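You operate a simulated robot arm through the tools that you are given. There is no shell and no other tool. Be economical: measure what you need, move in short steps, check, and stop when the job is done.

You are at the controls of a simulated two-armed robot. One attempt, no reset.

## Task
On the deck of the steel cart, fold the white cloth in half, so that its two short edges meet.

The check looks at the end state, three seconds after you hand in, the way a careful person would. Anything else that was tipped, shoved, dropped, spilled or broken makes it a failure. Flat cloth is picked up by pressing the open fingertips on it (5 to 10 N) and closing them slowly along it; thin cloth reads only 2 to 8 mm in the jaws.

## Robot
Two 7-joint arms with two-finger parallel grippers on one trunk, on a base that drives. Base frame: it is fixed to the floor where the robot stands at the start and does not move with it; the origin is under the middle of the robot, x ahead of it, y to its left, z up. Units: m, degrees, N and s.
The left shoulder is at the start at [0.07, 0.163, 1.095], the right one opposite. With the tool pointing down near the work surface each hand reaches from about 0.38 to 0.88 m from the robot's upright axis, wherever it stands, measured 20 degrees to its own side. Places, roughly: deck of the steel cart [0.5, 0.1, 0.8]. Payload 3.43 kg a hand.
Tool frame (each hand has its own): the origin (TCP) lies between the finger pads and is the grasp point; the fingertips stand 0.034 m ahead of it; z points along the fingers, y is the line along which they close. Largest opening 0.128 m; finger width 0.024, thickness 0.012; the body of the gripper, 0.048 by 0.13 m, starts 0.096 m behind the TCP.
Orientation is that of the tool frame in the base frame, as [roll, pitch, yaw] about the fixed x, y, z axes, in that order (R = Rz(yaw) Ry(pitch) Rx(roll)). With the fingers straight down and closing along the base's y, the tool's x points along the base's -x, its y along +y and its z along -z.

## Interface
- The arms move only by the tool send_rows. It takes "left_plan", "right_plan" or both (then of equal length, played together; a hand with none holds still); each is text: rows parted by semicolons, each of 7 numbers parted by spaces: the shift along the tool's x, y, z in m, then the turn, a rotation vector about the tool's x, y, z in rad, then the closure, from 0 (fully open) to 1 (shut). In form: dx dy dz ax ay az hand; .... A call has 1 to 8 rows; each row is the pose to reach, as a shift and turn from the pose commanded when the call began, along the tool's axes at that moment. A row lasts 0.2 s, in which the tool goes at most 0.05 m and 8.6 degrees; a call with a longer step from one row to the next is refused whole, and so is a gripper value outside its range. A pose out of reach is approached as far as the arm can. The call stops where the force on the tool passes 40 N (or 10 N more than at its start, if that is more) or the arm is blocked; 0.2 s more then pass. The fingers move at their own pace (about 0.153 m/s each) and stop on an object; they squeeze with about 37 N. The grip force told is the motor's: it shows also when the fingers shut on nothing. Time passes only in rows, and 0.2 s behind the last, so rows that repeat a pose let the fingers close. It gives the time, the measured TCP pose, the force on the tool (base axes), the opening and the grip force at its end, in the units of the frame above (readings bear some noise), with the torque about the TCP (base axes, N m) and any sound that the robot's microphone picked up.
- Cameras (640 x 400 px; columns grow to the right, rows downward): "scene" is now at [0.1357, 0.0193, 1.3162]; the picture's right is [0.19, -0.98, 0.00], its down [-0.63, -0.12, -0.77] and it looks along [0.75, 0.15, -0.64] (base axes); focal length 281 px, centre (320, 200). "left" rides on the left gripper at [0.076, 0.011, -0.16] in its tool frame; the picture's right is [-0.15, 0.99, 0.00], its down [-0.88, -0.13, -0.46] and it looks along [-0.45, -0.07, 0.89] (tool axes); focal length 234 px, centre (320, 200). "right" rides on the right gripper at [0.076, -0.011, -0.16] in its tool frame; the picture's right is [0.15, 0.99, 0.00], its down [-0.88, 0.13, -0.46] and it looks along [-0.45, 0.07, 0.89] (tool axes); focal length 234 px, centre (320, 200). There is no depth. A picture from a camera that has moved, and an enlarged one, comes with that camera's place and axes in the base frame and with its lens.
- get_image(camera): a new picture of that camera. It takes no simulated time.
- slide_trunk(by): slides the trunk up (or, below 0, down) by that many m; the arms and the scene camera ride with it, the base frame stays. It gives what a move gives, with no picture.
- drive_base(legs): drives the robot by 1 to 6 legs, each [ahead, left, turn to the left] in m, m and degrees, along the robot's own axes; the way and the turn of a leg run together, so that a leg with both is an arc; at most 1.5 m and 180 degrees a leg. The arms and the cameras ride along, it lands a little off, and it stops where it bumps. It gives what a move gives.
- pan_tilt(pan, tilt): turns the head with the scene camera to pan (to the left, within 86 degrees either way) and tilt (down, from -29 to 69), counted from straight ahead of the robot. It gives what a move gives.
- enlarge(camera, box): a new picture of the part [left, top, right, bottom] of that camera's present view, enlarged. It takes no simulated time.
- hand_in(): hands the job in; it is judged then, once.

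Go step by step. Nothing tells you exact positions but the pictures and the camera data: compare them with the known pose of the tool, close in by small moves and look again before you grip or let go. The budget is 120 turns and 88 pictures, counting those below and the enlarged ones. Unless the task says otherwise, let go and move clear before handing in, and close with one line.

The tools are called after "Emit:" as name(argument=value, ...) on one line, values as JSON. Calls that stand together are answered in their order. send_rows: Moves the arms, as the interface text tells. Its arguments: {"type":"object","properties":{"left_plan":{"type":"string"},"right_plan":{"type":"string"}},"required":[]} The other tools are called the same way: slide_trunk (by) slides the trunk up or down; drive_base (legs) drives the base; pan_tilt (pan, tilt) turns the head that bears the scene camera; get_image (camera) takes a picture; enlarge (camera, box) takes an enlarged picture of a part of a camera's view; hand_in () hands the job in.

At the start:

```text
time_s: 0.0
left_tcp_pos: [0.5773, 0.4711, 1.0278]
left_ee_rot: [-179.9, 0.0, -180.0]
left_contact_force: [-0.4, -0.9, 0.2]
left_wrist_torque: [-0.02, -0.01, 0.04]
left_finger_gap: 0.1281
left_grip_force: 0.0
right_tcp_pos: [0.5084, -0.1106, 0.9561]
right_ee_rot: [-180.0, 0.0, -179.9]
right_contact_force: [0.5, -0.2, 0.1]
right_wrist_torque: [0.03, -0.01, 0.01]
right_finger_gap: 0.128
right_grip_force: 0.1
trunk travel left (down, up): [-0.575, 0.365]
robot x, y, heading: [-0.0013, -0.001, -0.1]
head pan, tilt: [11.2, 39.8]
```

scene: 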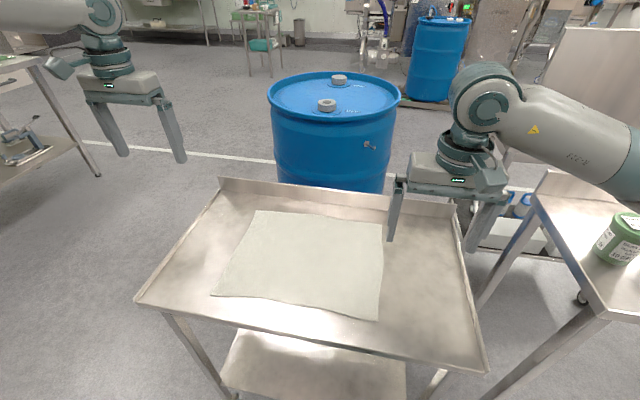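
right: 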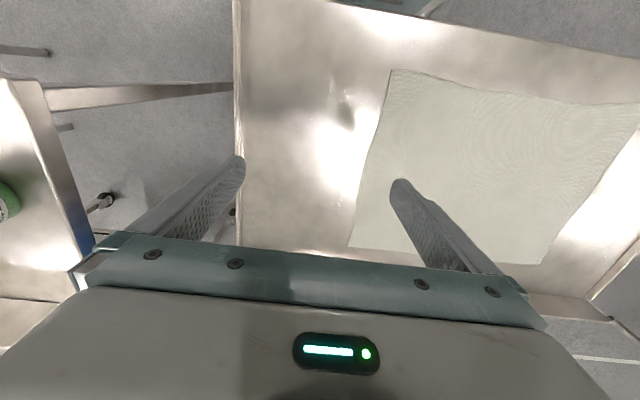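
left: 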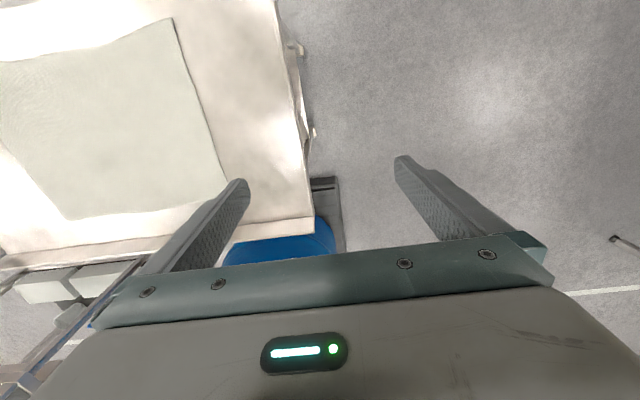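

The cloth lies on the cart deck (about z = 0.80). Its corners are near (0.40, 0.30), (0.66, 0.30), (0.68, -0.04) and (0.41, -0.04), so the short edges are the left and right ones. I'd like to work from the cart's left side, so I'll look there for free floor first.

Emit:
pan_tilt(pan=75, tilt=35)

Emit:
get_image(camera="scene")

```text
time_s: 1.3
left_tcp_pos: [0.5789, 0.4701, 1.0281]
left_ee_rot: [180.0, 0.0, 180.0]
left_contact_force: [1.2, 0.3, -0.2]
left_wrist_torque: [0.0, -0.02, 0.01]
left_finger_gap: 0.128
left_grip_force: 0.1
right_tcp_pos: [0.5091, -0.1115, 0.9557]
right_ee_rot: [179.9, 0.0, 179.9]
right_contact_force: [-0.2, 0.6, 0.2]
right_wrist_torque: [0.0, -0.01, 0.02]
right_finger_gap: 0.1281
right_grip_force: 0.1
trunk travel left (down, up): [-0.575, 0.365]
robot x, y, heading: [0.0005, -0.0005, -0.1]
head pan, tilt: [75.0, 35.0]
```

```text
84 pictures are left
camera scene: at [0.075, 0.0878, 1.3234], right [0.97, -0.26, 0.0], down [-0.15, -0.55, -0.82], along [0.21, 0.79, -0.57], focal length 281 px, centre (320, 200)
```

scene: 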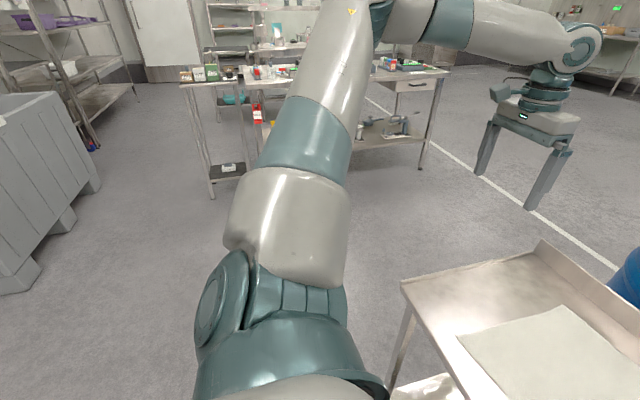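

The floor left of the cart is free (the next table is at y > 2). I'll drive there in legs: sideways, turn to face the cart, then sideways along it.

Emit:
drive_base(legs=[[0, 1.05, 0], [0, 0, -90], [0, 0.54, 0]])

Emit:
pan_tilt(pan=0, tilt=45)

Emit:
get_image(camera="scene")

```text
time_s: 13.3
left_tcp_pos: [1.0081, 0.4785, 1.0266]
left_ee_rot: [180.0, 0.0, 90.0]
left_contact_force: [0.6, -0.4, 0.5]
left_wrist_torque: [-0.02, 0.0, 0.0]
left_finger_gap: 0.1283
left_grip_force: 0.1
right_tcp_pos: [0.4279, 0.5467, 0.9562]
right_ee_rot: [-180.0, 0.1, 89.8]
right_contact_force: [0.7, -0.1, 0.2]
right_wrist_torque: [0.01, 0.0, -0.02]
right_finger_gap: 0.1279
right_grip_force: 0.1
trunk travel left (down, up): [-0.575, 0.365]
robot x, y, heading: [0.5379, 1.0564, -90.1]
head pan, tilt: [75.0, 35.0]
```

```text
time_s: 14.8
left_tcp_pos: [1.0098, 0.4787, 1.0277]
left_ee_rot: [-180.0, 0.0, 90.0]
left_contact_force: [0.1, 0.0, 0.1]
left_wrist_torque: [-0.02, 0.01, -0.04]
left_finger_gap: 0.1281
left_grip_force: 0.0
right_tcp_pos: [0.4268, 0.5469, 0.9569]
right_ee_rot: [180.0, 0.0, 90.0]
right_contact_force: [1.1, 0.5, 0.7]
right_wrist_torque: [-0.02, -0.01, -0.02]
right_finger_gap: 0.128
right_grip_force: 0.1
trunk travel left (down, up): [-0.575, 0.365]
robot x, y, heading: [0.5347, 1.0532, -90.3]
head pan, tilt: [0.0, 45.0]
```

```text
83 pictures are left
camera scene: at [0.5409, 0.9269, 1.3086], right [-1.0, 0.0, 0.0], down [0.0, 0.71, -0.71], along [0.0, -0.71, -0.71], focal length 281 px, centre (320, 200)
```

scene: 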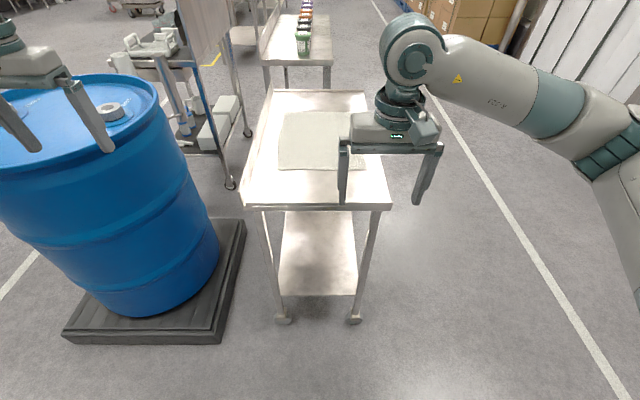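

I'm now facing the cart from its left side; the drum is on my left at x > 0.98. I'll bring the left hand in from above the drum's edge before driving closer.

Emit:
send_rows(left_plan="0 -0.03 -0.03 0 0 0 0; 0 -0.075 -0.03 0 0 0 0; 0 -0.12 -0.03 0 0 0 0; 0 -0.165 -0.03 0 0 0 0; 0 -0.21 -0.03 0 0 0 0; 0 -0.25 -0.03 0 0 0 0; 0 -0.29 -0.03 0 0 0 0; 0 -0.33 -0.03 0 0 0 0")

Emit:
drive_base(legs=[[0.22, 0, 0]])

Emit:
pan_tilt(pan=0, tilt=55)

Emit:
get_image(camera="scene")

Emit:
get_image(camera="right")

Emit:
get_image(camera="left")

```text
time_s: 16.6
left_tcp_pos: [0.6943, 0.4787, 1.0573]
left_ee_rot: [180.0, -0.1, 90.1]
left_contact_force: [0.4, -0.9, 0.8]
left_wrist_torque: [0.04, 0.0, 0.03]
left_finger_gap: 0.128
left_grip_force: 0.0
left hand out of reach, approached as far as the arm can: row 8
right_tcp_pos: [0.4283, 0.5442, 0.9556]
right_ee_rot: [180.0, -0.1, 89.9]
right_contact_force: [0.4, 1.6, -0.1]
right_wrist_torque: [0.04, 0.03, -0.02]
right_finger_gap: 0.1281
right_grip_force: 0.1
trunk travel left (down, up): [-0.575, 0.365]
robot x, y, heading: [0.5396, 1.0556, -90.2]
head pan, tilt: [0.0, 45.0]
```

```text
time_s: 18.3
left_tcp_pos: [0.6905, 0.2615, 1.0597]
left_ee_rot: [180.0, 0.1, 89.8]
left_contact_force: [-0.8, -0.1, 0.0]
left_wrist_torque: [0.02, -0.02, 0.0]
left_finger_gap: 0.1281
left_grip_force: 0.1
right_tcp_pos: [0.426, 0.3268, 0.9566]
right_ee_rot: [180.0, 0.1, 89.8]
right_contact_force: [-0.8, 0.7, 0.3]
right_wrist_torque: [0.03, -0.06, -0.01]
right_finger_gap: 0.1281
right_grip_force: 0.0
trunk travel left (down, up): [-0.575, 0.365]
robot x, y, heading: [0.5402, 0.8355, -90.4]
head pan, tilt: [0.0, 45.0]
```

```text
time_s: 19.0
left_tcp_pos: [0.6904, 0.261, 1.0586]
left_ee_rot: [-180.0, 0.0, 89.8]
left_contact_force: [-0.4, 0.1, -0.2]
left_wrist_torque: [0.02, -0.01, 0.0]
left_finger_gap: 0.128
left_grip_force: 0.0
right_tcp_pos: [0.4258, 0.3281, 0.9553]
right_ee_rot: [-180.0, 0.0, 89.8]
right_contact_force: [-0.3, 0.4, -0.7]
right_wrist_torque: [-0.01, 0.01, 0.01]
right_finger_gap: 0.1277
right_grip_force: 0.1
trunk travel left (down, up): [-0.575, 0.365]
robot x, y, heading: [0.5415, 0.8365, -90.1]
head pan, tilt: [0.0, 55.0]
```

```text
82 pictures are left
camera scene: at [0.54, 0.717, 1.2952], right [-1.0, 0.0, 0.0], down [0.0, 0.82, -0.57], along [0.0, -0.57, -0.82], focal length 281 px, centre (320, 200)
```

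scene: 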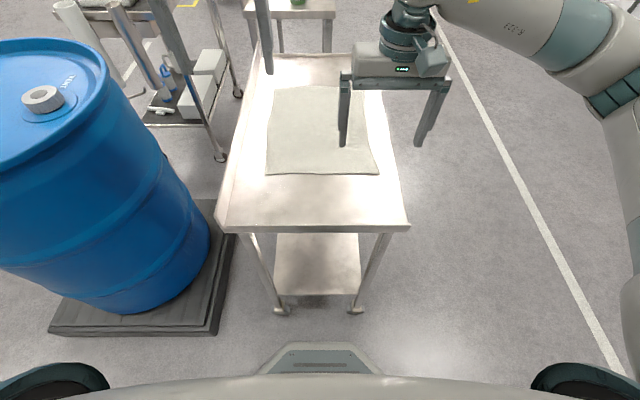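

```text
81 pictures are left
camera right: at [0.4142, 0.4039, 1.1157], right [0.99, 0.14, 0.0], down [0.13, -0.88, 0.46], along [0.07, -0.45, -0.89], focal length 234 px, centre (320, 200)
```

right: 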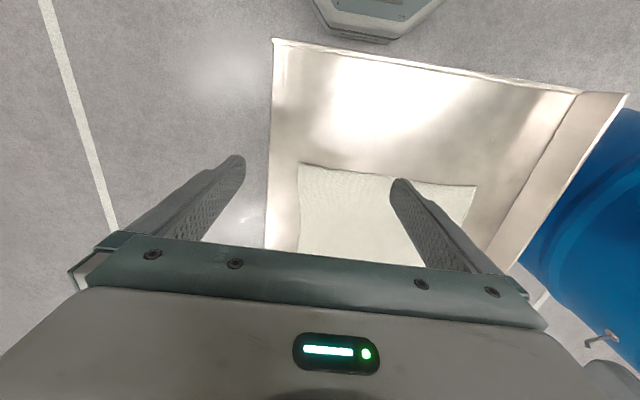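

```text
80 pictures are left
camera left: at [0.7018, 0.3371, 1.2199], right [0.99, -0.15, 0.0], down [-0.13, -0.88, 0.46], along [-0.07, -0.45, -0.89], focal length 234 px, centre (320, 200)
```

left: 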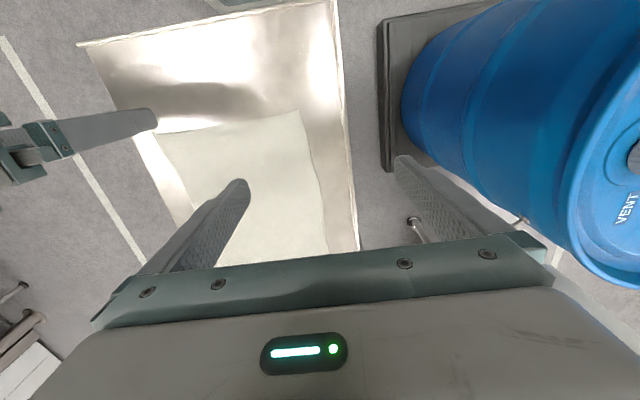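

The near short edge is at y≈0.299, running x≈0.403 to 0.663, and the far one is at y≈-0.04. I'll drive slightly closer so the far edge is comfortably in reach, then place both hands above the near corners with fingers part closed.

Emit:
drive_base(legs=[[0.06, 0, 0]])

```text
time_s: 19.9
left_tcp_pos: [0.69, 0.2001, 1.0589]
left_ee_rot: [180.0, -0.1, 89.8]
left_contact_force: [-0.4, 0.3, -0.4]
left_wrist_torque: [0.02, -0.02, 0.02]
left_finger_gap: 0.1278
left_grip_force: 0.1
right_tcp_pos: [0.4243, 0.2688, 0.956]
right_ee_rot: [179.9, -0.1, 89.7]
right_contact_force: [-0.3, -0.6, 0.3]
right_wrist_torque: [0.02, 0.0, -0.01]
right_finger_gap: 0.1282
right_grip_force: 0.1
trunk travel left (down, up): [-0.575, 0.365]
robot x, y, heading: [0.5385, 0.7774, -90.2]
head pan, tilt: [0.0, 55.0]
```

The base moved as asked. Now I'll bring both hands to about z = 0.90 above the near corners.

Emit:
send_rows(left_plan="0.016 -0.012 0.032 0 0 0 0.3; 0.032 -0.024 0.064 0 0 0 0.69; 0.048 -0.037 0.096 0 0 0 0.69; 0.064 -0.05 0.128 0 0 0 0.69; 0.078 -0.062 0.159 0 0 0 0.69; 0.078 -0.062 0.159 0 0 0 0.69", right_plan="0.002 0.003 0.011 0 0 0 0.3; 0.004 0.006 0.022 0 0 0 0.69; 0.006 0.009 0.033 0 0 0 0.69; 0.008 0.012 0.044 0 0 0 0.69; 0.009 0.014 0.056 0 0 0 0.69; 0.009 0.014 0.056 0 0 0 0.69")

Emit:
get_image(camera="right")

Emit:
get_image(camera="left")

Emit:
get_image(camera="scene")

```text
time_s: 21.4
left_tcp_pos: [0.6649, 0.2909, 0.9102]
left_ee_rot: [-179.9, 0.0, 89.7]
left_contact_force: [-0.7, -0.3, 0.8]
left_wrist_torque: [-0.02, 0.01, 0.01]
left_finger_gap: 0.0396
left_grip_force: 0.0
left hand out of reach, approached as far as the arm can: row 2, 3, 4, 5, 6
right_tcp_pos: [0.438, 0.278, 0.9004]
right_ee_rot: [-179.9, 0.0, 89.7]
right_contact_force: [-0.1, 0.8, -0.5]
right_wrist_torque: [-0.01, 0.0, -0.02]
right_finger_gap: 0.0398
right_grip_force: 0.1
trunk travel left (down, up): [-0.575, 0.365]
robot x, y, heading: [0.538, 0.7776, -90.6]
head pan, tilt: [0.0, 55.0]
```

```text
79 pictures are left
camera right: at [0.4262, 0.3536, 1.0601], right [0.99, 0.14, 0.0], down [0.13, -0.88, 0.46], along [0.06, -0.45, -0.89], focal length 234 px, centre (320, 200)
```

right: 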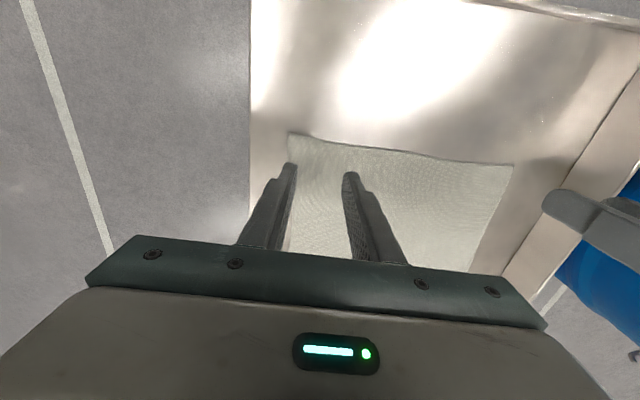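

```text
78 pictures are left
camera left: at [0.6768, 0.3664, 1.0702], right [0.99, -0.15, 0.0], down [-0.13, -0.88, 0.46], along [-0.07, -0.45, -0.89], focal length 234 px, centre (320, 200)
```

left: 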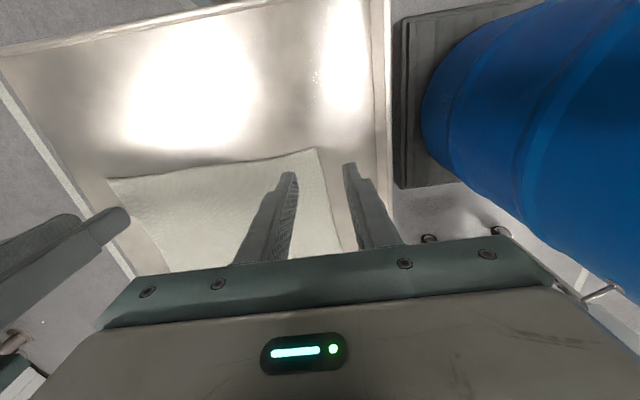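

```text
77 pictures are left
camera scene: at [0.5395, 0.6584, 1.2952], right [-1.0, 0.0, 0.0], down [0.0, 0.82, -0.57], along [0.0, -0.57, -0.82], focal length 281 px, centre (320, 200)
```

scene: 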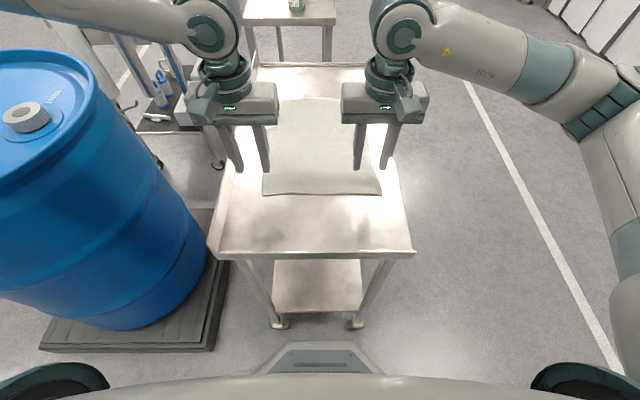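

The right hand is in place, but the left hand stops at x≈0.665, short of its target. I'll test whether yawing the wrist frees it.

Emit:
send_rows(left_plan="0 0 0 0 0 0.14 0.69; 0 0 0 0 0 0.28 0.69; 0 0 0 0 0 0.42 0.69; 0 0 0 0 0 0.42 0.69")

```text
time_s: 22.4
left_tcp_pos: [0.6655, 0.2894, 0.911]
left_ee_rot: [-180.0, -0.1, 65.7]
left_contact_force: [-0.6, -0.4, 0.0]
left_wrist_torque: [0.05, -0.02, 0.01]
left_finger_gap: 0.0397
left_grip_force: 0.1
right_tcp_pos: [0.4378, 0.277, 0.8996]
right_ee_rot: [179.9, 0.1, 89.7]
right_contact_force: [0.6, -0.9, -0.3]
right_wrist_torque: [0.01, 0.01, 0.01]
right_finger_gap: 0.0398
right_grip_force: 0.0
trunk travel left (down, up): [-0.575, 0.365]
robot x, y, heading: [0.5381, 0.7801, -90.4]
head pan, tilt: [0.0, 55.0]
```

The yaw itself works. Next I'll see whether it can move inward in this attitude.

Emit:
send_rows(left_plan="-0.008 -0.017 0 0 0 0 0.69; -0.015 -0.034 0 0 0 0 0.69; -0.015 -0.034 0 0 0 0 0.69")

```text
time_s: 23.1
left_tcp_pos: [0.6622, 0.2934, 0.9166]
left_ee_rot: [-179.9, 0.0, 65.7]
left_contact_force: [-0.2, 0.4, 0.2]
left_wrist_torque: [0.0, -0.05, -0.01]
left_finger_gap: 0.0397
left_grip_force: 0.0
left hand out of reach, approached as far as the arm can: row 1, 2, 3
right_tcp_pos: [0.4378, 0.2776, 0.9006]
right_ee_rot: [180.0, 0.0, 89.7]
right_contact_force: [-0.1, 0.8, 0.3]
right_wrist_torque: [0.01, 0.04, 0.01]
right_finger_gap: 0.0398
right_grip_force: 0.0
trunk travel left (down, up): [-0.575, 0.365]
robot x, y, heading: [0.5326, 0.7792, -90.6]
head pan, tilt: [0.0, 55.0]
```

Yaw doesn't matter, so the limit is in the arm itself. I'll check how far inward the right hand can go, which tells me which way to shift the base.

Emit:
send_rows(right_plan="0 0.03 0 0 0 0 0.69; 0 0.06 0 0 0 0 0.69; 0 0.09 0 0 0 0 0.69; 0 0.09 0 0 0 0 0.69")

```text
time_s: 24.1
left_tcp_pos: [0.6621, 0.2934, 0.9172]
left_ee_rot: [-179.9, 0.0, 65.8]
left_contact_force: [-0.2, -0.9, 0.7]
left_wrist_torque: [-0.05, 0.04, 0.0]
left_finger_gap: 0.0396
left_grip_force: 0.1
right_tcp_pos: [0.5257, 0.278, 0.9001]
right_ee_rot: [-180.0, -0.1, 89.7]
right_contact_force: [0.0, 0.3, -0.1]
right_wrist_torque: [-0.02, -0.01, -0.03]
right_finger_gap: 0.0395
right_grip_force: 0.0
trunk travel left (down, up): [-0.575, 0.365]
robot x, y, heading: [0.5382, 0.7788, -90.3]
head pan, tilt: [0.0, 55.0]
```

The right hand reaches well inward, so shifting the base 0.09 m to its right suits both. I'll drive, then un-yaw the left hand and move it over its corner.

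Emit:
drive_base(legs=[[0, -0.09, 0]])

Emit:
send_rows(left_plan="0.008 0.018 0 0 0 0 0.69; 0.016 0.036 0 0 0 -0.14 0.69; 0.024 0.055 0 0 0 -0.28 0.69; 0.024 0.055 0 0 0 -0.42 0.69; 0.024 0.055 0 0 0 -0.42 0.69")

```text
time_s: 25.3
left_tcp_pos: [0.5718, 0.2946, 0.917]
left_ee_rot: [-180.0, 0.1, 65.7]
left_contact_force: [-0.5, -0.7, 1.2]
left_wrist_torque: [0.03, -0.07, 0.02]
left_finger_gap: 0.0397
left_grip_force: 0.1
right_tcp_pos: [0.4365, 0.2774, 0.9]
right_ee_rot: [-180.0, 0.0, 89.8]
right_contact_force: [-0.6, 0.6, 0.8]
right_wrist_torque: [0.01, -0.02, 0.01]
right_finger_gap: 0.0398
right_grip_force: 0.1
trunk travel left (down, up): [-0.575, 0.365]
robot x, y, heading: [0.4491, 0.7775, -90.2]
head pan, tilt: [0.0, 55.0]
```

```text
time_s: 26.5
left_tcp_pos: [0.6325, 0.2926, 0.9177]
left_ee_rot: [-179.9, 0.0, 90.0]
left_contact_force: [0.1, -1.0, -0.6]
left_wrist_torque: [0.0, 0.04, -0.02]
left_finger_gap: 0.0399
left_grip_force: 0.0
right_tcp_pos: [0.4375, 0.279, 0.901]
right_ee_rot: [180.0, -0.1, 89.8]
right_contact_force: [0.5, -0.1, 0.7]
right_wrist_torque: [-0.01, -0.05, 0.0]
right_finger_gap: 0.0398
right_grip_force: 0.1
trunk travel left (down, up): [-0.575, 0.365]
robot x, y, heading: [0.4478, 0.7781, -90.2]
head pan, tilt: [0.0, 55.0]
```

Both hands are over the near corners now. Before gripping I'll do a dry run of the traverse to the far edge at this height to confirm reach.

Emit:
send_rows(left_plan="-0.04 0 0 0 0 0 0.69; -0.08 0 0 0 0 0 0.69; -0.12 0 0 0 0 0 0.69; -0.16 0 0 0 0 0 0.69; -0.2 0 0 0 0 0 0.69; -0.24 0 0 0 0 0 0.69; -0.28 0 0 0 0 0 0.69; -0.32 0 0.03 0 0 0 0.69", right_plan="-0.04 0 0 0 0 0 0.69; -0.08 0 0 0 0 0 0.69; -0.12 0 0 0 0 0 0.69; -0.16 0 0 0 0 0 0.69; -0.2 0 0 0 0 0 0.69; -0.24 0 0 0 0 0 0.69; -0.28 0 0 0 0 0 0.69; -0.31 0 0.02 0 0 0 0.69")

Emit:
get_image(camera="left")

Emit:
get_image(camera="scene")

```text
time_s: 28.3
left_tcp_pos: [0.7102, 0.0853, 0.9196]
left_ee_rot: [-179.7, 0.1, 89.9]
left_contact_force: [0.7, 0.1, 0.0]
left_wrist_torque: [0.04, 0.05, 0.0]
left_finger_gap: 0.0398
left_grip_force: 0.1
left hand out of reach, approached as far as the arm can: row 4, 5, 6, 7, 8
right_tcp_pos: [0.4369, -0.0247, 0.8804]
right_ee_rot: [-180.0, 0.0, 90.0]
right_contact_force: [1.4, -0.2, -1.2]
right_wrist_torque: [0.0, 0.12, 0.01]
right_finger_gap: 0.0397
right_grip_force: 0.0
right hand out of reach, approached as far as the arm can: row 8
trunk travel left (down, up): [-0.575, 0.365]
robot x, y, heading: [0.4473, 0.7813, -90.3]
head pan, tilt: [0.0, 55.0]
```

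```text
76 pictures are left
camera left: at [0.7224, 0.1599, 1.0807], right [0.99, -0.15, -0.01], down [-0.13, -0.88, 0.46], along [-0.07, -0.45, -0.89], focal length 234 px, centre (320, 200)
```

left: 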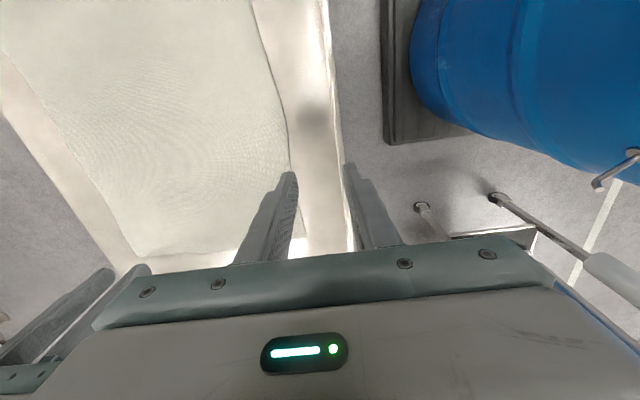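

```text
75 pictures are left
camera scene: at [0.4508, 0.6576, 1.295], right [-1.0, 0.0, 0.0], down [0.0, 0.82, -0.57], along [0.0, -0.57, -0.82], focal length 281 px, centre (320, 200)
```

scene: 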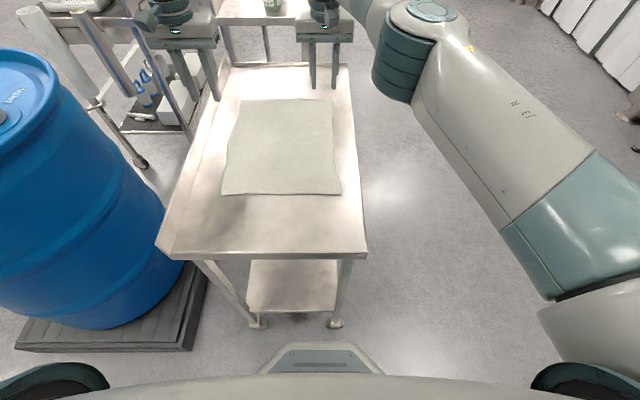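

The right hand reaches far enough, but the left arm's elbow posture blocks it (it stuck at (0.71, 0.085)). I'll try re-posturing it by swinging out and high, extending, and then coming back in.

Emit:
send_rows(left_plan="0 0.02 -0.04 0 0 0 0.69; 0 0.04 -0.08 0 0 0 0.69; 0 0.07 -0.11 0 0 0 0.69; 0 0.11 -0.12 0 0 0 0.69; -0.03 0.14 -0.12 0 0 0 0.69; -0.07 0.14 -0.12 0 0 0 0.69; -0.105 0.14 -0.12 0 0 0 0.69; -0.105 0.14 -0.12 0 0 0 0.69")

Emit:
pan_tilt(pan=45, tilt=35)

Emit:
get_image(camera="scene")

```text
time_s: 30.1
left_tcp_pos: [0.8483, 0.0243, 1.0374]
left_ee_rot: [-179.9, 0.1, 89.9]
left_contact_force: [0.2, 0.3, -0.4]
left_wrist_torque: [0.03, -0.03, -0.01]
left_finger_gap: 0.0395
left_grip_force: 0.0
left hand out of reach, approached as far as the arm can: row 6, 7, 8
right_tcp_pos: [0.4335, -0.024, 0.8809]
right_ee_rot: [180.0, -0.1, 89.8]
right_contact_force: [0.6, -0.5, 0.4]
right_wrist_torque: [0.03, -0.01, 0.02]
right_finger_gap: 0.0399
right_grip_force: 0.1
trunk travel left (down, up): [-0.575, 0.365]
robot x, y, heading: [0.4468, 0.7791, -90.2]
head pan, tilt: [0.0, 55.0]
```

```text
time_s: 31.2
left_tcp_pos: [0.8473, 0.0246, 1.039]
left_ee_rot: [-180.0, 0.1, 89.8]
left_contact_force: [-0.3, 0.0, -0.2]
left_wrist_torque: [-0.01, 0.0, 0.02]
left_finger_gap: 0.0397
left_grip_force: 0.1
right_tcp_pos: [0.4328, -0.0248, 0.8808]
right_ee_rot: [-180.0, 0.0, 89.8]
right_contact_force: [-0.2, -0.1, -0.4]
right_wrist_torque: [0.01, 0.01, -0.02]
right_finger_gap: 0.0396
right_grip_force: 0.0
trunk travel left (down, up): [-0.575, 0.365]
robot x, y, heading: [0.4451, 0.7771, -90.3]
head pan, tilt: [45.0, 35.0]
```

```text
74 pictures are left
camera scene: at [0.5108, 0.668, 1.3233], right [-0.71, -0.7, 0.0], down [-0.4, 0.41, -0.82], along [0.58, -0.58, -0.57], focal length 281 px, centre (320, 200)
```

scene: 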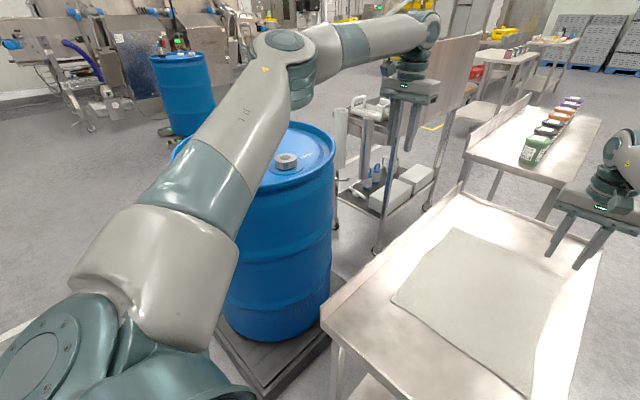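

The arm is extended now with the elbow high. I'll try bringing the hand inward along the far edge.

Emit:
send_rows(left_plan="0 -0.04 0 0 0 0 0.69; 0 -0.08 0 0 0 0 0.69; 0 -0.12 0 0 0 0 0.69; 0 -0.16 0 0 0 0 0.69; 0 -0.19 0.03 0 0 0 0.69; 0 -0.21 0.06 0 0 0 0.69; 0 -0.21 0.10 0 0 0 0.69; 0 -0.21 0.12 0 0 0 0.69")

```text
time_s: 33.0
left_tcp_pos: [0.689, 0.0961, 0.9392]
left_ee_rot: [-179.9, 0.2, 90.0]
left_contact_force: [-0.4, 0.3, 0.0]
left_wrist_torque: [-0.01, -0.01, 0.03]
left_finger_gap: 0.0397
left_grip_force: 0.1
left hand out of reach, approached as far as the arm can: row 1, 2, 3, 4, 5, 6, 7, 8
right_tcp_pos: [0.4342, -0.0227, 0.8819]
right_ee_rot: [180.0, 0.1, 89.8]
right_contact_force: [0.4, 0.0, -0.5]
right_wrist_torque: [-0.03, -0.03, 0.02]
right_finger_gap: 0.0396
right_grip_force: 0.0
trunk travel left (down, up): [-0.575, 0.365]
robot x, y, heading: [0.4449, 0.7773, -90.0]
head pan, tilt: [45.0, 35.0]
```

The left arm is posture-limited there too. I'll look at the right arm's posture to see how its elbow differs.

Emit:
pan_tilt(pan=-45, tilt=35)

Emit:
get_image(camera="scene")

Emit:
pan_tilt(pan=45, tilt=35)

Emit:
get_image(camera="scene")

```text
time_s: 34.6
left_tcp_pos: [0.6869, 0.0965, 0.9404]
left_ee_rot: [-179.7, 0.1, 89.8]
left_contact_force: [0.7, -0.8, 1.0]
left_wrist_torque: [0.02, 0.01, 0.01]
left_finger_gap: 0.0397
left_grip_force: 0.1
right_tcp_pos: [0.4329, -0.0247, 0.8814]
right_ee_rot: [-180.0, 0.0, 89.8]
right_contact_force: [0.5, 0.3, 0.2]
right_wrist_torque: [0.02, -0.02, 0.05]
right_finger_gap: 0.0399
right_grip_force: 0.1
trunk travel left (down, up): [-0.575, 0.365]
robot x, y, heading: [0.4455, 0.7802, -90.5]
head pan, tilt: [-45.0, 35.0]
```

```text
73 pictures are left
camera scene: at [0.3863, 0.6685, 1.3234], right [-0.71, 0.71, 0.0], down [0.41, 0.4, -0.82], along [-0.58, -0.58, -0.57], focal length 281 px, centre (320, 200)
```

scene: 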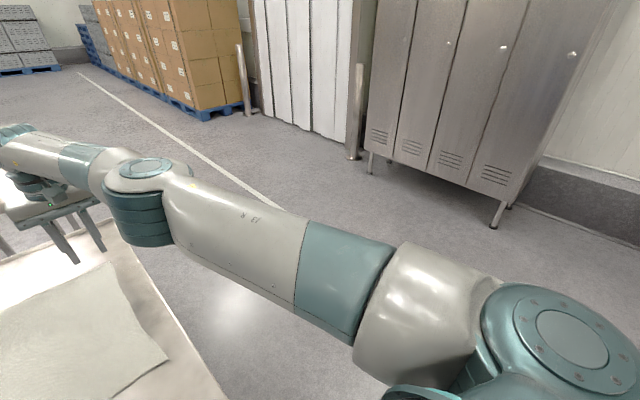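

```text
time_s: 36.3
left_tcp_pos: [0.689, 0.0956, 0.9404]
left_ee_rot: [-179.8, 0.1, 89.8]
left_contact_force: [-0.6, -0.4, -0.6]
left_wrist_torque: [0.0, 0.04, -0.03]
left_finger_gap: 0.0396
left_grip_force: 0.0
right_tcp_pos: [0.4329, -0.0242, 0.8817]
right_ee_rot: [180.0, -0.1, 89.8]
right_contact_force: [-0.4, -0.4, -0.4]
right_wrist_torque: [-0.03, 0.0, -0.02]
right_finger_gap: 0.0395
right_grip_force: 0.1
trunk travel left (down, up): [-0.575, 0.365]
robot x, y, heading: [0.4479, 0.7772, -90.3]
head pan, tilt: [45.0, 35.0]
```

```text
72 pictures are left
camera scene: at [0.5108, 0.6681, 1.3234], right [-0.71, -0.7, 0.0], down [-0.4, 0.41, -0.82], along [0.58, -0.58, -0.57], focal length 281 px, centre (320, 200)
```

scene: 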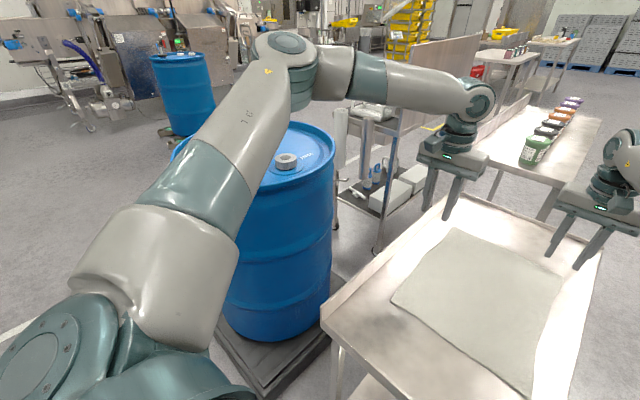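

The left upper arm seems pinned in a raised, outward posture, unlike the right. I'll raise the trunk so the arm has to reach more downward, and then try the inward far pose again.

Emit:
slide_trunk(by=0.2)

Emit:
send_rows(left_plan="0 0 0.04 0 0 0 0.69; 0 0 0.08 0 0 0 0.69; 0 0 0.12 0 0 0 0.69; 0 0 0.16 0 0 0 0.69; 0 -0.03 0.19 0 0 0 0.69; -0.03 -0.03 0.19 0 0 0 0.69; -0.07 -0.03 0.19 0 0 0 0.69; -0.1 -0.03 0.19 0 0 0 0.69")

Emit:
get_image(camera="scene")

```text
time_s: 38.5
left_tcp_pos: [0.6885, 0.0957, 1.1396]
left_ee_rot: [-179.8, 0.1, 89.8]
left_contact_force: [-0.1, 0.6, 0.2]
left_wrist_torque: [0.02, 0.03, 0.0]
left_finger_gap: 0.0397
left_grip_force: 0.1
right_tcp_pos: [0.4336, -0.0244, 1.0809]
right_ee_rot: [179.9, 0.1, 89.8]
right_contact_force: [0.4, 0.5, 1.3]
right_wrist_torque: [-0.02, 0.0, -0.01]
right_finger_gap: 0.0396
right_grip_force: 0.1
trunk travel left (down, up): [-0.775, 0.165]
robot x, y, heading: [0.4447, 0.7803, -90.3]
head pan, tilt: [45.0, 35.0]
```

```text
time_s: 40.2
left_tcp_pos: [0.7291, 0.113, 1.0233]
left_ee_rot: [-179.8, 0.2, 89.8]
left_contact_force: [0.8, -0.9, -0.1]
left_wrist_torque: [-0.04, 0.03, 0.05]
left_finger_gap: 0.0397
left_grip_force: 0.1
left hand out of reach, approached as far as the arm can: row 1, 2, 3, 4, 5, 6, 7, 8
right_tcp_pos: [0.4332, -0.0245, 1.0805]
right_ee_rot: [180.0, 0.0, 89.8]
right_contact_force: [-0.7, -0.1, -0.3]
right_wrist_torque: [0.04, -0.01, -0.02]
right_finger_gap: 0.0396
right_grip_force: 0.0
trunk travel left (down, up): [-0.775, 0.165]
robot x, y, heading: [0.4495, 0.7798, -90.0]
head pan, tilt: [45.0, 35.0]
```

```text
71 pictures are left
camera scene: at [0.5107, 0.6683, 1.5234], right [-0.71, -0.7, 0.0], down [-0.4, 0.41, -0.82], along [0.58, -0.58, -0.57], focal length 281 px, centre (320, 200)
```

scene: 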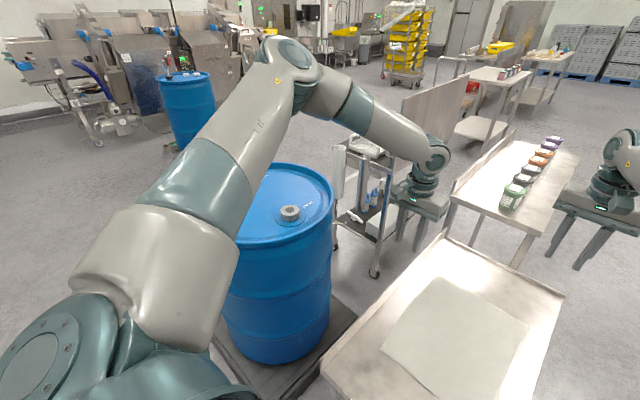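

Upper arm still pinned, and raising the trunk doesn't help. I'll test whether tilting the left tool (fingers inward) releases it.

Emit:
send_rows(left_plan="0 0 0 0.14 0 0 0.69; 0 0 0 0.28 0 0 0.69; 0 0 0 0.42 0 0 0.69; 0 -0.04 0 0.42 0 0 0.69; 0 -0.08 0 0.42 0 0 0.69; -0.04 -0.08 0 0.42 0 0 0.69; -0.08 -0.08 0 0.42 0 0 0.69; -0.08 -0.08 0 0.42 0 0 0.69")

```text
time_s: 42.0
left_tcp_pos: [0.6765, 0.0836, 1.0547]
left_ee_rot: [-155.8, 0.2, 89.9]
left_contact_force: [-0.8, 0.8, -0.6]
left_wrist_torque: [-0.01, -0.01, -0.02]
left_finger_gap: 0.0398
left_grip_force: 0.1
left hand out of reach, approached as far as the arm can: row 5, 6, 7, 8
right_tcp_pos: [0.4333, -0.0236, 1.0806]
right_ee_rot: [180.0, 0.0, 89.8]
right_contact_force: [0.2, 0.1, -0.9]
right_wrist_torque: [-0.01, -0.02, 0.04]
right_finger_gap: 0.0397
right_grip_force: 0.1
trunk travel left (down, up): [-0.775, 0.165]
robot x, y, heading: [0.449, 0.7748, -90.5]
head pan, tilt: [45.0, 35.0]
```

Tilting only shifts the wrist, so the limit is in the shoulder and elbow. I'll back into open floor and work the left arm through a low, outward pose to drop its elbow, starting by squaring the tool.

Emit:
drive_base(legs=[[-0.65, 0, 0]])

Emit:
send_rows(left_plan="0.03 0.03 0 -0.14 0 0 0.69; 0.06 0.06 0 -0.28 0 0 0.69; 0.09 0.09 0 -0.42 0 0 0.69; 0.12 0.12 0 -0.42 0 0 0.69; 0.15 0.15 0 -0.42 0 0 0.69; 0.18 0.18 0 -0.42 0 0 0.69; 0.2 0.2 0.03 -0.42 0 0 0.69; 0.2 0.22 0.06 -0.42 0 0 0.69")

```text
time_s: 45.7
left_tcp_pos: [0.6813, 0.7322, 1.0539]
left_ee_rot: [-155.8, 0.2, 90.2]
left_contact_force: [-0.4, -0.3, -0.8]
left_wrist_torque: [0.0, 0.03, -0.03]
left_finger_gap: 0.0397
left_grip_force: 0.1
right_tcp_pos: [0.438, 0.6233, 1.0808]
right_ee_rot: [-180.0, 0.0, 90.1]
right_contact_force: [-0.7, -0.4, -0.3]
right_wrist_torque: [-0.01, 0.0, -0.02]
right_finger_gap: 0.0396
right_grip_force: 0.0
trunk travel left (down, up): [-0.775, 0.165]
robot x, y, heading: [0.4457, 1.4282, -90.0]
head pan, tilt: [45.0, 35.0]
```

```text
time_s: 47.5
left_tcp_pos: [0.857, 0.9331, 0.9056]
left_ee_rot: [-179.8, 0.1, 90.2]
left_contact_force: [0.8, -0.1, -0.4]
left_wrist_torque: [0.03, 0.02, -0.07]
left_finger_gap: 0.04
left_grip_force: 0.2
right_tcp_pos: [0.4376, 0.623, 1.0791]
right_ee_rot: [179.9, 0.0, 90.0]
right_contact_force: [-0.2, 0.3, -0.8]
right_wrist_torque: [0.04, 0.01, -0.02]
right_finger_gap: 0.0397
right_grip_force: 0.0
trunk travel left (down, up): [-0.775, 0.165]
robot x, y, heading: [0.4474, 1.4293, -89.9]
head pan, tilt: [45.0, 35.0]
```

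Now at lateral 0.41 and ahead 0.50; continuing outward and well down.

Emit:
send_rows(left_plan="0 0.02 0.04 0 0 0 0.69; 0 0.04 0.08 0 0 0 0.69; 0 0.06 0.12 0 0 0 0.69; 0 0.08 0.16 0 0 0 0.69; 0 0.1 0.2 0 0 0 0.69; 0 0.1 0.24 0 0 0 0.69; 0 0.1 0.28 0 0 0 0.69; 0 0.1 0.3 0 0 0 0.69")

Emit:
get_image(camera="scene")

```text
time_s: 49.3
left_tcp_pos: [0.932, 0.9577, 0.836]
left_ee_rot: [-179.8, 0.1, 90.2]
left_contact_force: [0.6, 0.3, 0.1]
left_wrist_torque: [0.03, 0.02, -0.01]
left_finger_gap: 0.0397
left_grip_force: 0.1
left hand out of reach, approached as far as the arm can: row 2, 3, 4, 5, 6, 7, 8
right_tcp_pos: [0.4386, 0.6237, 1.0809]
right_ee_rot: [-179.9, 0.0, 90.1]
right_contact_force: [-0.1, 0.0, -0.3]
right_wrist_torque: [0.01, -0.01, -0.02]
right_finger_gap: 0.0395
right_grip_force: 0.1
trunk travel left (down, up): [-0.775, 0.165]
robot x, y, heading: [0.4451, 1.4243, -90.0]
head pan, tilt: [45.0, 35.0]
```

```text
70 pictures are left
camera scene: at [0.5117, 1.3169, 1.5234], right [-0.71, -0.71, 0.0], down [-0.41, 0.41, -0.82], along [0.58, -0.58, -0.57], focal length 281 px, centre (320, 200)
```

scene: 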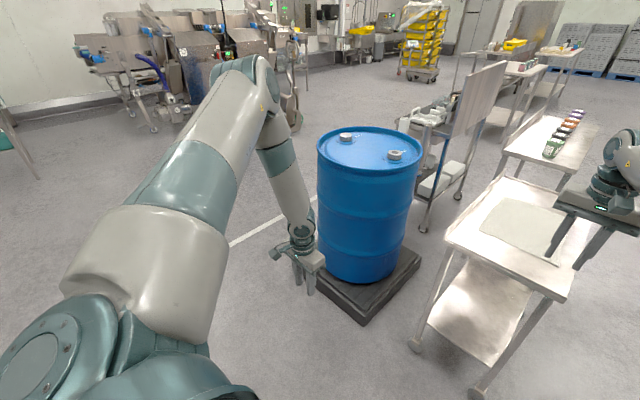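

The posture won't unpin, so I'll change plan. From the cart's front (heading 0) the left hand takes the near corner of a short edge and the right hand the far corner, and the base drives sideways to carry the edge over. First I'll raise the left hand and restore the trunk height.

Emit:
send_rows(left_plan="0 0 -0.04 0 0 0 0.6; 0 0 -0.08 0 0 0 0.6; 0 0 -0.12 0 0 0 0.6; 0 0 -0.16 0 0 0 0.6; 0 0 -0.2 0 0 0 0.6; 0 0 -0.24 0 0 0 0.6; 0 0 -0.28 0 0 0 0.6; 0 0 -0.32 0 0 0 0.6", right_plan="0.02 0 -0.01 0 0 0 0.69; 0.04 0 -0.02 0 0 0 0.69; 0.06 0 -0.04 0 0 0 0.69; 0.08 0 -0.06 0 0 0 0.69; 0.12 0 -0.08 0 0 0 0.69; 0.16 0 -0.1 0 0 0 0.69; 0.2 0 -0.11 0 0 0 0.69; 0.24 0 -0.12 0 0 0 0.69")

Emit:
slide_trunk(by=-0.2)

Emit:
pan_tilt(pan=-30, tilt=45)

Emit:
get_image(camera="scene")

```text
time_s: 51.1
left_tcp_pos: [0.9336, 0.9603, 1.1619]
left_ee_rot: [-179.9, 0.3, 90.2]
left_contact_force: [0.2, -0.6, 0.2]
left_wrist_torque: [-0.05, -0.01, 0.01]
left_finger_gap: 0.0511
left_grip_force: 0.1
right_tcp_pos: [0.4343, 0.8674, 1.2011]
right_ee_rot: [-179.9, 0.2, 90.1]
right_contact_force: [-0.3, 0.9, -0.5]
right_wrist_torque: [-0.06, 0.0, -0.01]
right_finger_gap: 0.0397
right_grip_force: 0.0
trunk travel left (down, up): [-0.775, 0.165]
robot x, y, heading: [0.4479, 1.429, -89.7]
head pan, tilt: [45.0, 35.0]
```

```text
time_s: 53.2
left_tcp_pos: [0.9349, 0.9578, 0.9611]
left_ee_rot: [-179.8, 0.2, 90.2]
left_contact_force: [-0.9, 0.2, -0.5]
left_wrist_torque: [-0.02, -0.02, 0.04]
left_finger_gap: 0.0512
left_grip_force: 0.1
right_tcp_pos: [0.4352, 0.8653, 1.0]
right_ee_rot: [-179.9, 0.0, 90.1]
right_contact_force: [0.7, 0.0, 0.0]
right_wrist_torque: [0.02, 0.01, 0.0]
right_finger_gap: 0.0394
right_grip_force: 0.2
trunk travel left (down, up): [-0.575, 0.365]
robot x, y, heading: [0.447, 1.4289, -89.8]
head pan, tilt: [45.0, 35.0]
```

```text
time_s: 54.7
left_tcp_pos: [0.9344, 0.9592, 0.9601]
left_ee_rot: [-179.9, 0.1, 90.2]
left_contact_force: [0.1, 0.6, -0.4]
left_wrist_torque: [0.0, -0.01, 0.0]
left_finger_gap: 0.051
left_grip_force: 0.0
right_tcp_pos: [0.4358, 0.8652, 0.9992]
right_ee_rot: [-180.0, 0.1, 90.0]
right_contact_force: [0.5, -0.8, 0.7]
right_wrist_torque: [0.0, -0.01, 0.0]
right_finger_gap: 0.0398
right_grip_force: 0.0
trunk travel left (down, up): [-0.575, 0.365]
robot x, y, heading: [0.4457, 1.426, -89.7]
head pan, tilt: [-30.0, 45.0]
```

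```text
69 pictures are left
camera scene: at [0.409, 1.3088, 1.3086], right [-0.87, 0.5, 0.0], down [0.35, 0.61, -0.71], along [-0.35, -0.61, -0.71], focal length 281 px, centre (320, 200)
```

scene: 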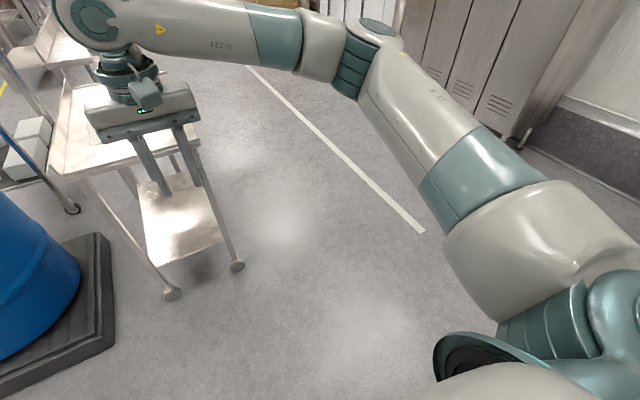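

Open floor here, so one cheap test: bring the left hand inward from this posture and see if it now passes its old limit.

Emit:
send_rows(left_plan="-0.01 -0.045 0 0 0 0 0.69; -0.03 -0.085 0 0 0 0 0.69; -0.05 -0.125 0 0 0 0 0.69; -0.07 -0.165 0 0 0 0 0.69; -0.09 -0.205 0 0 0 0 0.69; -0.11 -0.245 0 0 0 0 0.69; -0.13 -0.285 0 0 0 0 0.69; -0.15 -0.325 0 0 0 0 0.69")

```text
time_s: 56.5
left_tcp_pos: [0.6216, 0.813, 0.9627]
left_ee_rot: [-179.8, 0.2, 90.3]
left_contact_force: [0.2, -0.3, -0.1]
left_wrist_torque: [0.01, -0.01, 0.0]
left_finger_gap: 0.0396
left_grip_force: 0.1
left hand out of reach, approached as far as the arm can: row 8
right_tcp_pos: [0.4356, 0.8653, 0.9983]
right_ee_rot: [180.0, -0.1, 90.1]
right_contact_force: [1.1, 0.0, -0.5]
right_wrist_torque: [0.0, -0.01, -0.03]
right_finger_gap: 0.0398
right_grip_force: 0.0
trunk travel left (down, up): [-0.575, 0.365]
robot x, y, heading: [0.4496, 1.4247, -90.0]
head pan, tilt: [-30.0, 45.0]
```

Emit:
send_rows(left_plan="0 0 -0.04 0 0 0 0.69; 0 0 -0.08 0 0 0 0.69; 0 0 -0.12 0 0 0 0.69; 0 0 -0.16 0 0 0 0.69; -0.04 -0.01 -0.18 0 0 0 0.69; -0.08 -0.02 -0.2 0 0 0 0.69; -0.12 -0.03 -0.2 0 0 0 0.69; -0.16 -0.04 -0.2 0 0 0 0.69")

Emit:
pan_tilt(pan=40, tilt=30)

Emit:
get_image(camera="scene")

```text
time_s: 58.3
left_tcp_pos: [0.6529, 0.8004, 1.111]
left_ee_rot: [-179.7, 0.2, 90.3]
left_contact_force: [-0.3, 0.1, -0.2]
left_wrist_torque: [0.02, 0.01, 0.01]
left_finger_gap: 0.0397
left_grip_force: 0.1
left hand out of reach, approached as far as the arm can: row 3, 4, 5, 6, 7, 8
right_tcp_pos: [0.4362, 0.865, 0.9991]
right_ee_rot: [180.0, 0.0, 90.0]
right_contact_force: [0.5, 0.1, 0.4]
right_wrist_torque: [0.0, 0.0, 0.01]
right_finger_gap: 0.0399
right_grip_force: 0.0
trunk travel left (down, up): [-0.575, 0.365]
robot x, y, heading: [0.4455, 1.4279, -89.9]
head pan, tilt: [-30.0, 45.0]
```

```text
time_s: 59.7
left_tcp_pos: [0.6527, 0.8004, 1.1134]
left_ee_rot: [-179.8, 0.3, 90.2]
left_contact_force: [-0.6, -0.4, 0.0]
left_wrist_torque: [-0.03, 0.0, 0.0]
left_finger_gap: 0.0397
left_grip_force: 0.1
right_tcp_pos: [0.4347, 0.8663, 1.0006]
right_ee_rot: [-180.0, 0.0, 90.1]
right_contact_force: [0.4, 0.0, -1.3]
right_wrist_torque: [0.01, -0.02, -0.01]
right_finger_gap: 0.0398
right_grip_force: 0.0
trunk travel left (down, up): [-0.575, 0.365]
robot x, y, heading: [0.4475, 1.4271, -89.5]
head pan, tilt: [40.0, 30.0]
```

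```text
68 pictures are left
camera scene: at [0.5077, 1.31, 1.3312], right [-0.77, -0.64, 0.0], down [-0.32, 0.38, -0.87], along [0.56, -0.66, -0.5], focal length 281 px, centre (320, 200)
```

scene: 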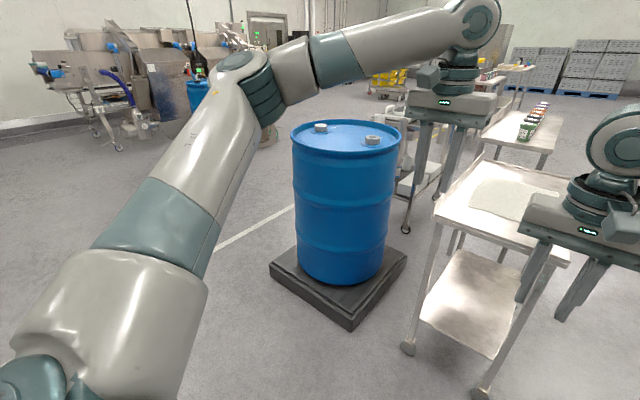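

No gain, so the front-side plan it is. I'll drive back round to the cart's front with the hands high.

Emit:
drive_base(legs=[[0, -0.47, 0], [0, 0, 89.7], [0, -1.3, 0]])

Emit:
pan_tilt(pan=0, tilt=50)

Emit:
get_image(camera="scene")

```text
time_s: 72.5
left_tcp_pos: [0.6437, 0.3614, 1.1109]
left_ee_rot: [-179.8, 0.2, -177.1]
left_contact_force: [-0.7, 0.1, -1.1]
left_wrist_torque: [-0.02, 0.03, -0.01]
left_finger_gap: 0.0395
left_grip_force: 0.0
right_tcp_pos: [0.5878, 0.1404, 0.9997]
right_ee_rot: [180.0, 0.1, -177.2]
right_contact_force: [-0.6, -0.2, -0.2]
right_wrist_torque: [-0.01, 0.02, -0.01]
right_finger_gap: 0.0399
right_grip_force: 0.0
trunk travel left (down, up): [-0.575, 0.365]
robot x, y, heading: [0.0242, 0.1271, 2.7]
head pan, tilt: [40.0, 30.0]
```

```text
time_s: 73.6
left_tcp_pos: [0.6411, 0.3619, 1.1115]
left_ee_rot: [-179.9, 0.2, -176.9]
left_contact_force: [1.1, 0.0, -0.1]
left_wrist_torque: [0.01, 0.02, 0.0]
left_finger_gap: 0.0396
left_grip_force: 0.0
right_tcp_pos: [0.588, 0.1406, 0.9995]
right_ee_rot: [180.0, 0.0, -177.1]
right_contact_force: [-1.6, -0.2, 0.5]
right_wrist_torque: [0.02, 0.01, -0.03]
right_finger_gap: 0.0395
right_grip_force: 0.1
trunk travel left (down, up): [-0.575, 0.365]
robot x, y, heading: [0.0253, 0.1238, 2.7]
head pan, tilt: [0.0, 50.0]
```

```text
67 pictures are left
camera scene: at [0.1546, 0.1353, 1.3017], right [0.05, -1.0, 0.0], down [-0.77, -0.04, -0.64], along [0.64, 0.03, -0.77], focal length 281 px, centre (320, 200)
```

scene: 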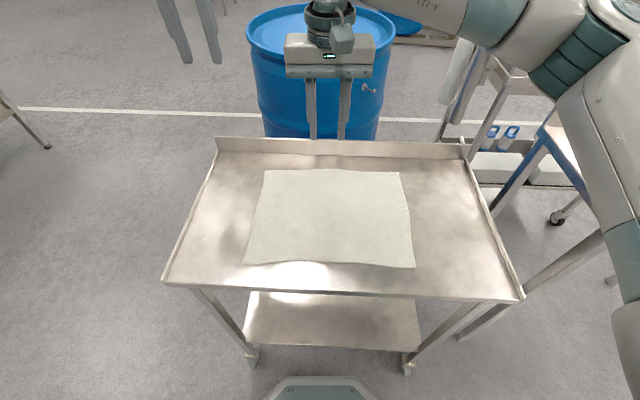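

The cloth hasn't moved: right edge y≈-0.037 (x 0.41–0.674), left edge y≈0.296. I'll pull the left hand back to the near position first, and square up the base.

Emit:
send_rows(left_plan="0.04 0 0 0 0 0 0.69; 0.08 0 0 0 0 0 0.69; 0.12 0 0.02 0 0 0 0.69; 0.155 0 0.05 0 0 0 0.69; 0.155 -0.02 0.09 0 0 0 0.69; 0.155 -0.04 0.13 0 0 0 0.69; 0.155 -0.06 0.16 0 0 0 0.69; 0.155 -0.06 0.16 0 0 0 0.69")

Emit:
drive_base(legs=[[-0.04, 0, -2.7]])

```text
time_s: 75.4
left_tcp_pos: [0.488, 0.293, 0.9513]
left_ee_rot: [-179.8, 0.2, -177.0]
left_contact_force: [-1.0, 0.2, 0.8]
left_wrist_torque: [0.02, 0.01, 0.0]
left_finger_gap: 0.0397
left_grip_force: 0.1
right_tcp_pos: [0.5866, 0.1408, 1.0003]
right_ee_rot: [-180.0, 0.0, -177.0]
right_contact_force: [-0.7, 0.4, 0.3]
right_wrist_torque: [-0.01, 0.02, -0.03]
right_finger_gap: 0.0395
right_grip_force: 0.1
trunk travel left (down, up): [-0.575, 0.365]
robot x, y, heading: [0.0263, 0.1265, 3.1]
head pan, tilt: [0.0, 50.0]
```

```text
time_s: 76.3
left_tcp_pos: [0.458, 0.2696, 0.9527]
left_ee_rot: [-179.7, 0.1, -179.8]
left_contact_force: [0.5, 0.0, -0.6]
left_wrist_torque: [0.01, 0.0, 0.01]
left_finger_gap: 0.0396
left_grip_force: 0.1
right_tcp_pos: [0.5485, 0.1127, 0.9984]
right_ee_rot: [180.0, 0.0, -179.9]
right_contact_force: [1.1, -0.2, 0.1]
right_wrist_torque: [0.02, 0.03, -0.04]
right_finger_gap: 0.0396
right_grip_force: 0.0
trunk travel left (down, up): [-0.575, 0.365]
robot x, y, heading: [-0.012, 0.1232, -0.0]
head pan, tilt: [0.0, 50.0]
```

Left hand sits at ahead 0.47, lateral 0.15 with no limit. Now I'll send the right hand forward and then left until it is level with it.

Emit:
send_rows(right_plan="-0.04 0 0 0 0 0 0.69; -0.08 0 0 0 0 0 0.69; -0.115 0.01 0 0 0 0 0.69; -0.115 0.05 0 0 0 0 0.69; -0.115 0.09 0 0 0 0 0.69; -0.115 0.13 0.01 0 0 0 0.69; -0.115 0.157 0.03 0 0 0 0.69; -0.115 0.157 0.045 0 0 0 0.69")

Emit:
get_image(camera="scene")

```text
time_s: 78.1
left_tcp_pos: [0.4566, 0.2693, 0.9512]
left_ee_rot: [-179.8, 0.2, -179.8]
left_contact_force: [0.5, -0.6, -0.7]
left_wrist_torque: [0.02, 0.0, 0.02]
left_finger_gap: 0.0398
left_grip_force: 0.1
right_tcp_pos: [0.6652, 0.2689, 0.9542]
right_ee_rot: [180.0, 0.0, -179.9]
right_contact_force: [0.0, 0.3, 0.1]
right_wrist_torque: [0.03, 0.05, 0.03]
right_finger_gap: 0.0395
right_grip_force: 0.1
trunk travel left (down, up): [-0.575, 0.365]
robot x, y, heading: [-0.016, 0.1264, 0.3]
head pan, tilt: [0.0, 50.0]
```

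```text
66 pictures are left
camera scene: at [0.1166, 0.1276, 1.3016], right [0.0, -1.0, 0.0], down [-0.77, 0.0, -0.64], along [0.64, 0.0, -0.77], focal length 281 px, centre (320, 200)
```

scene: 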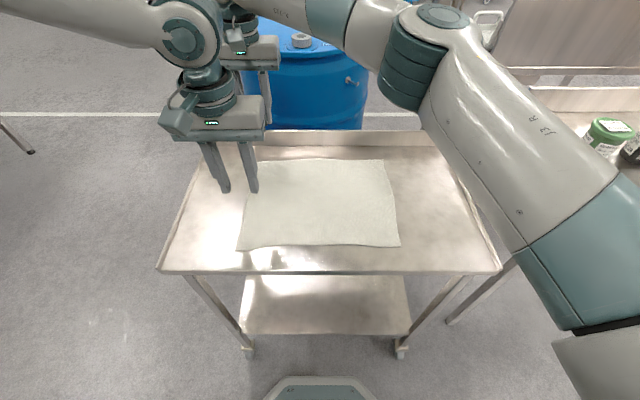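

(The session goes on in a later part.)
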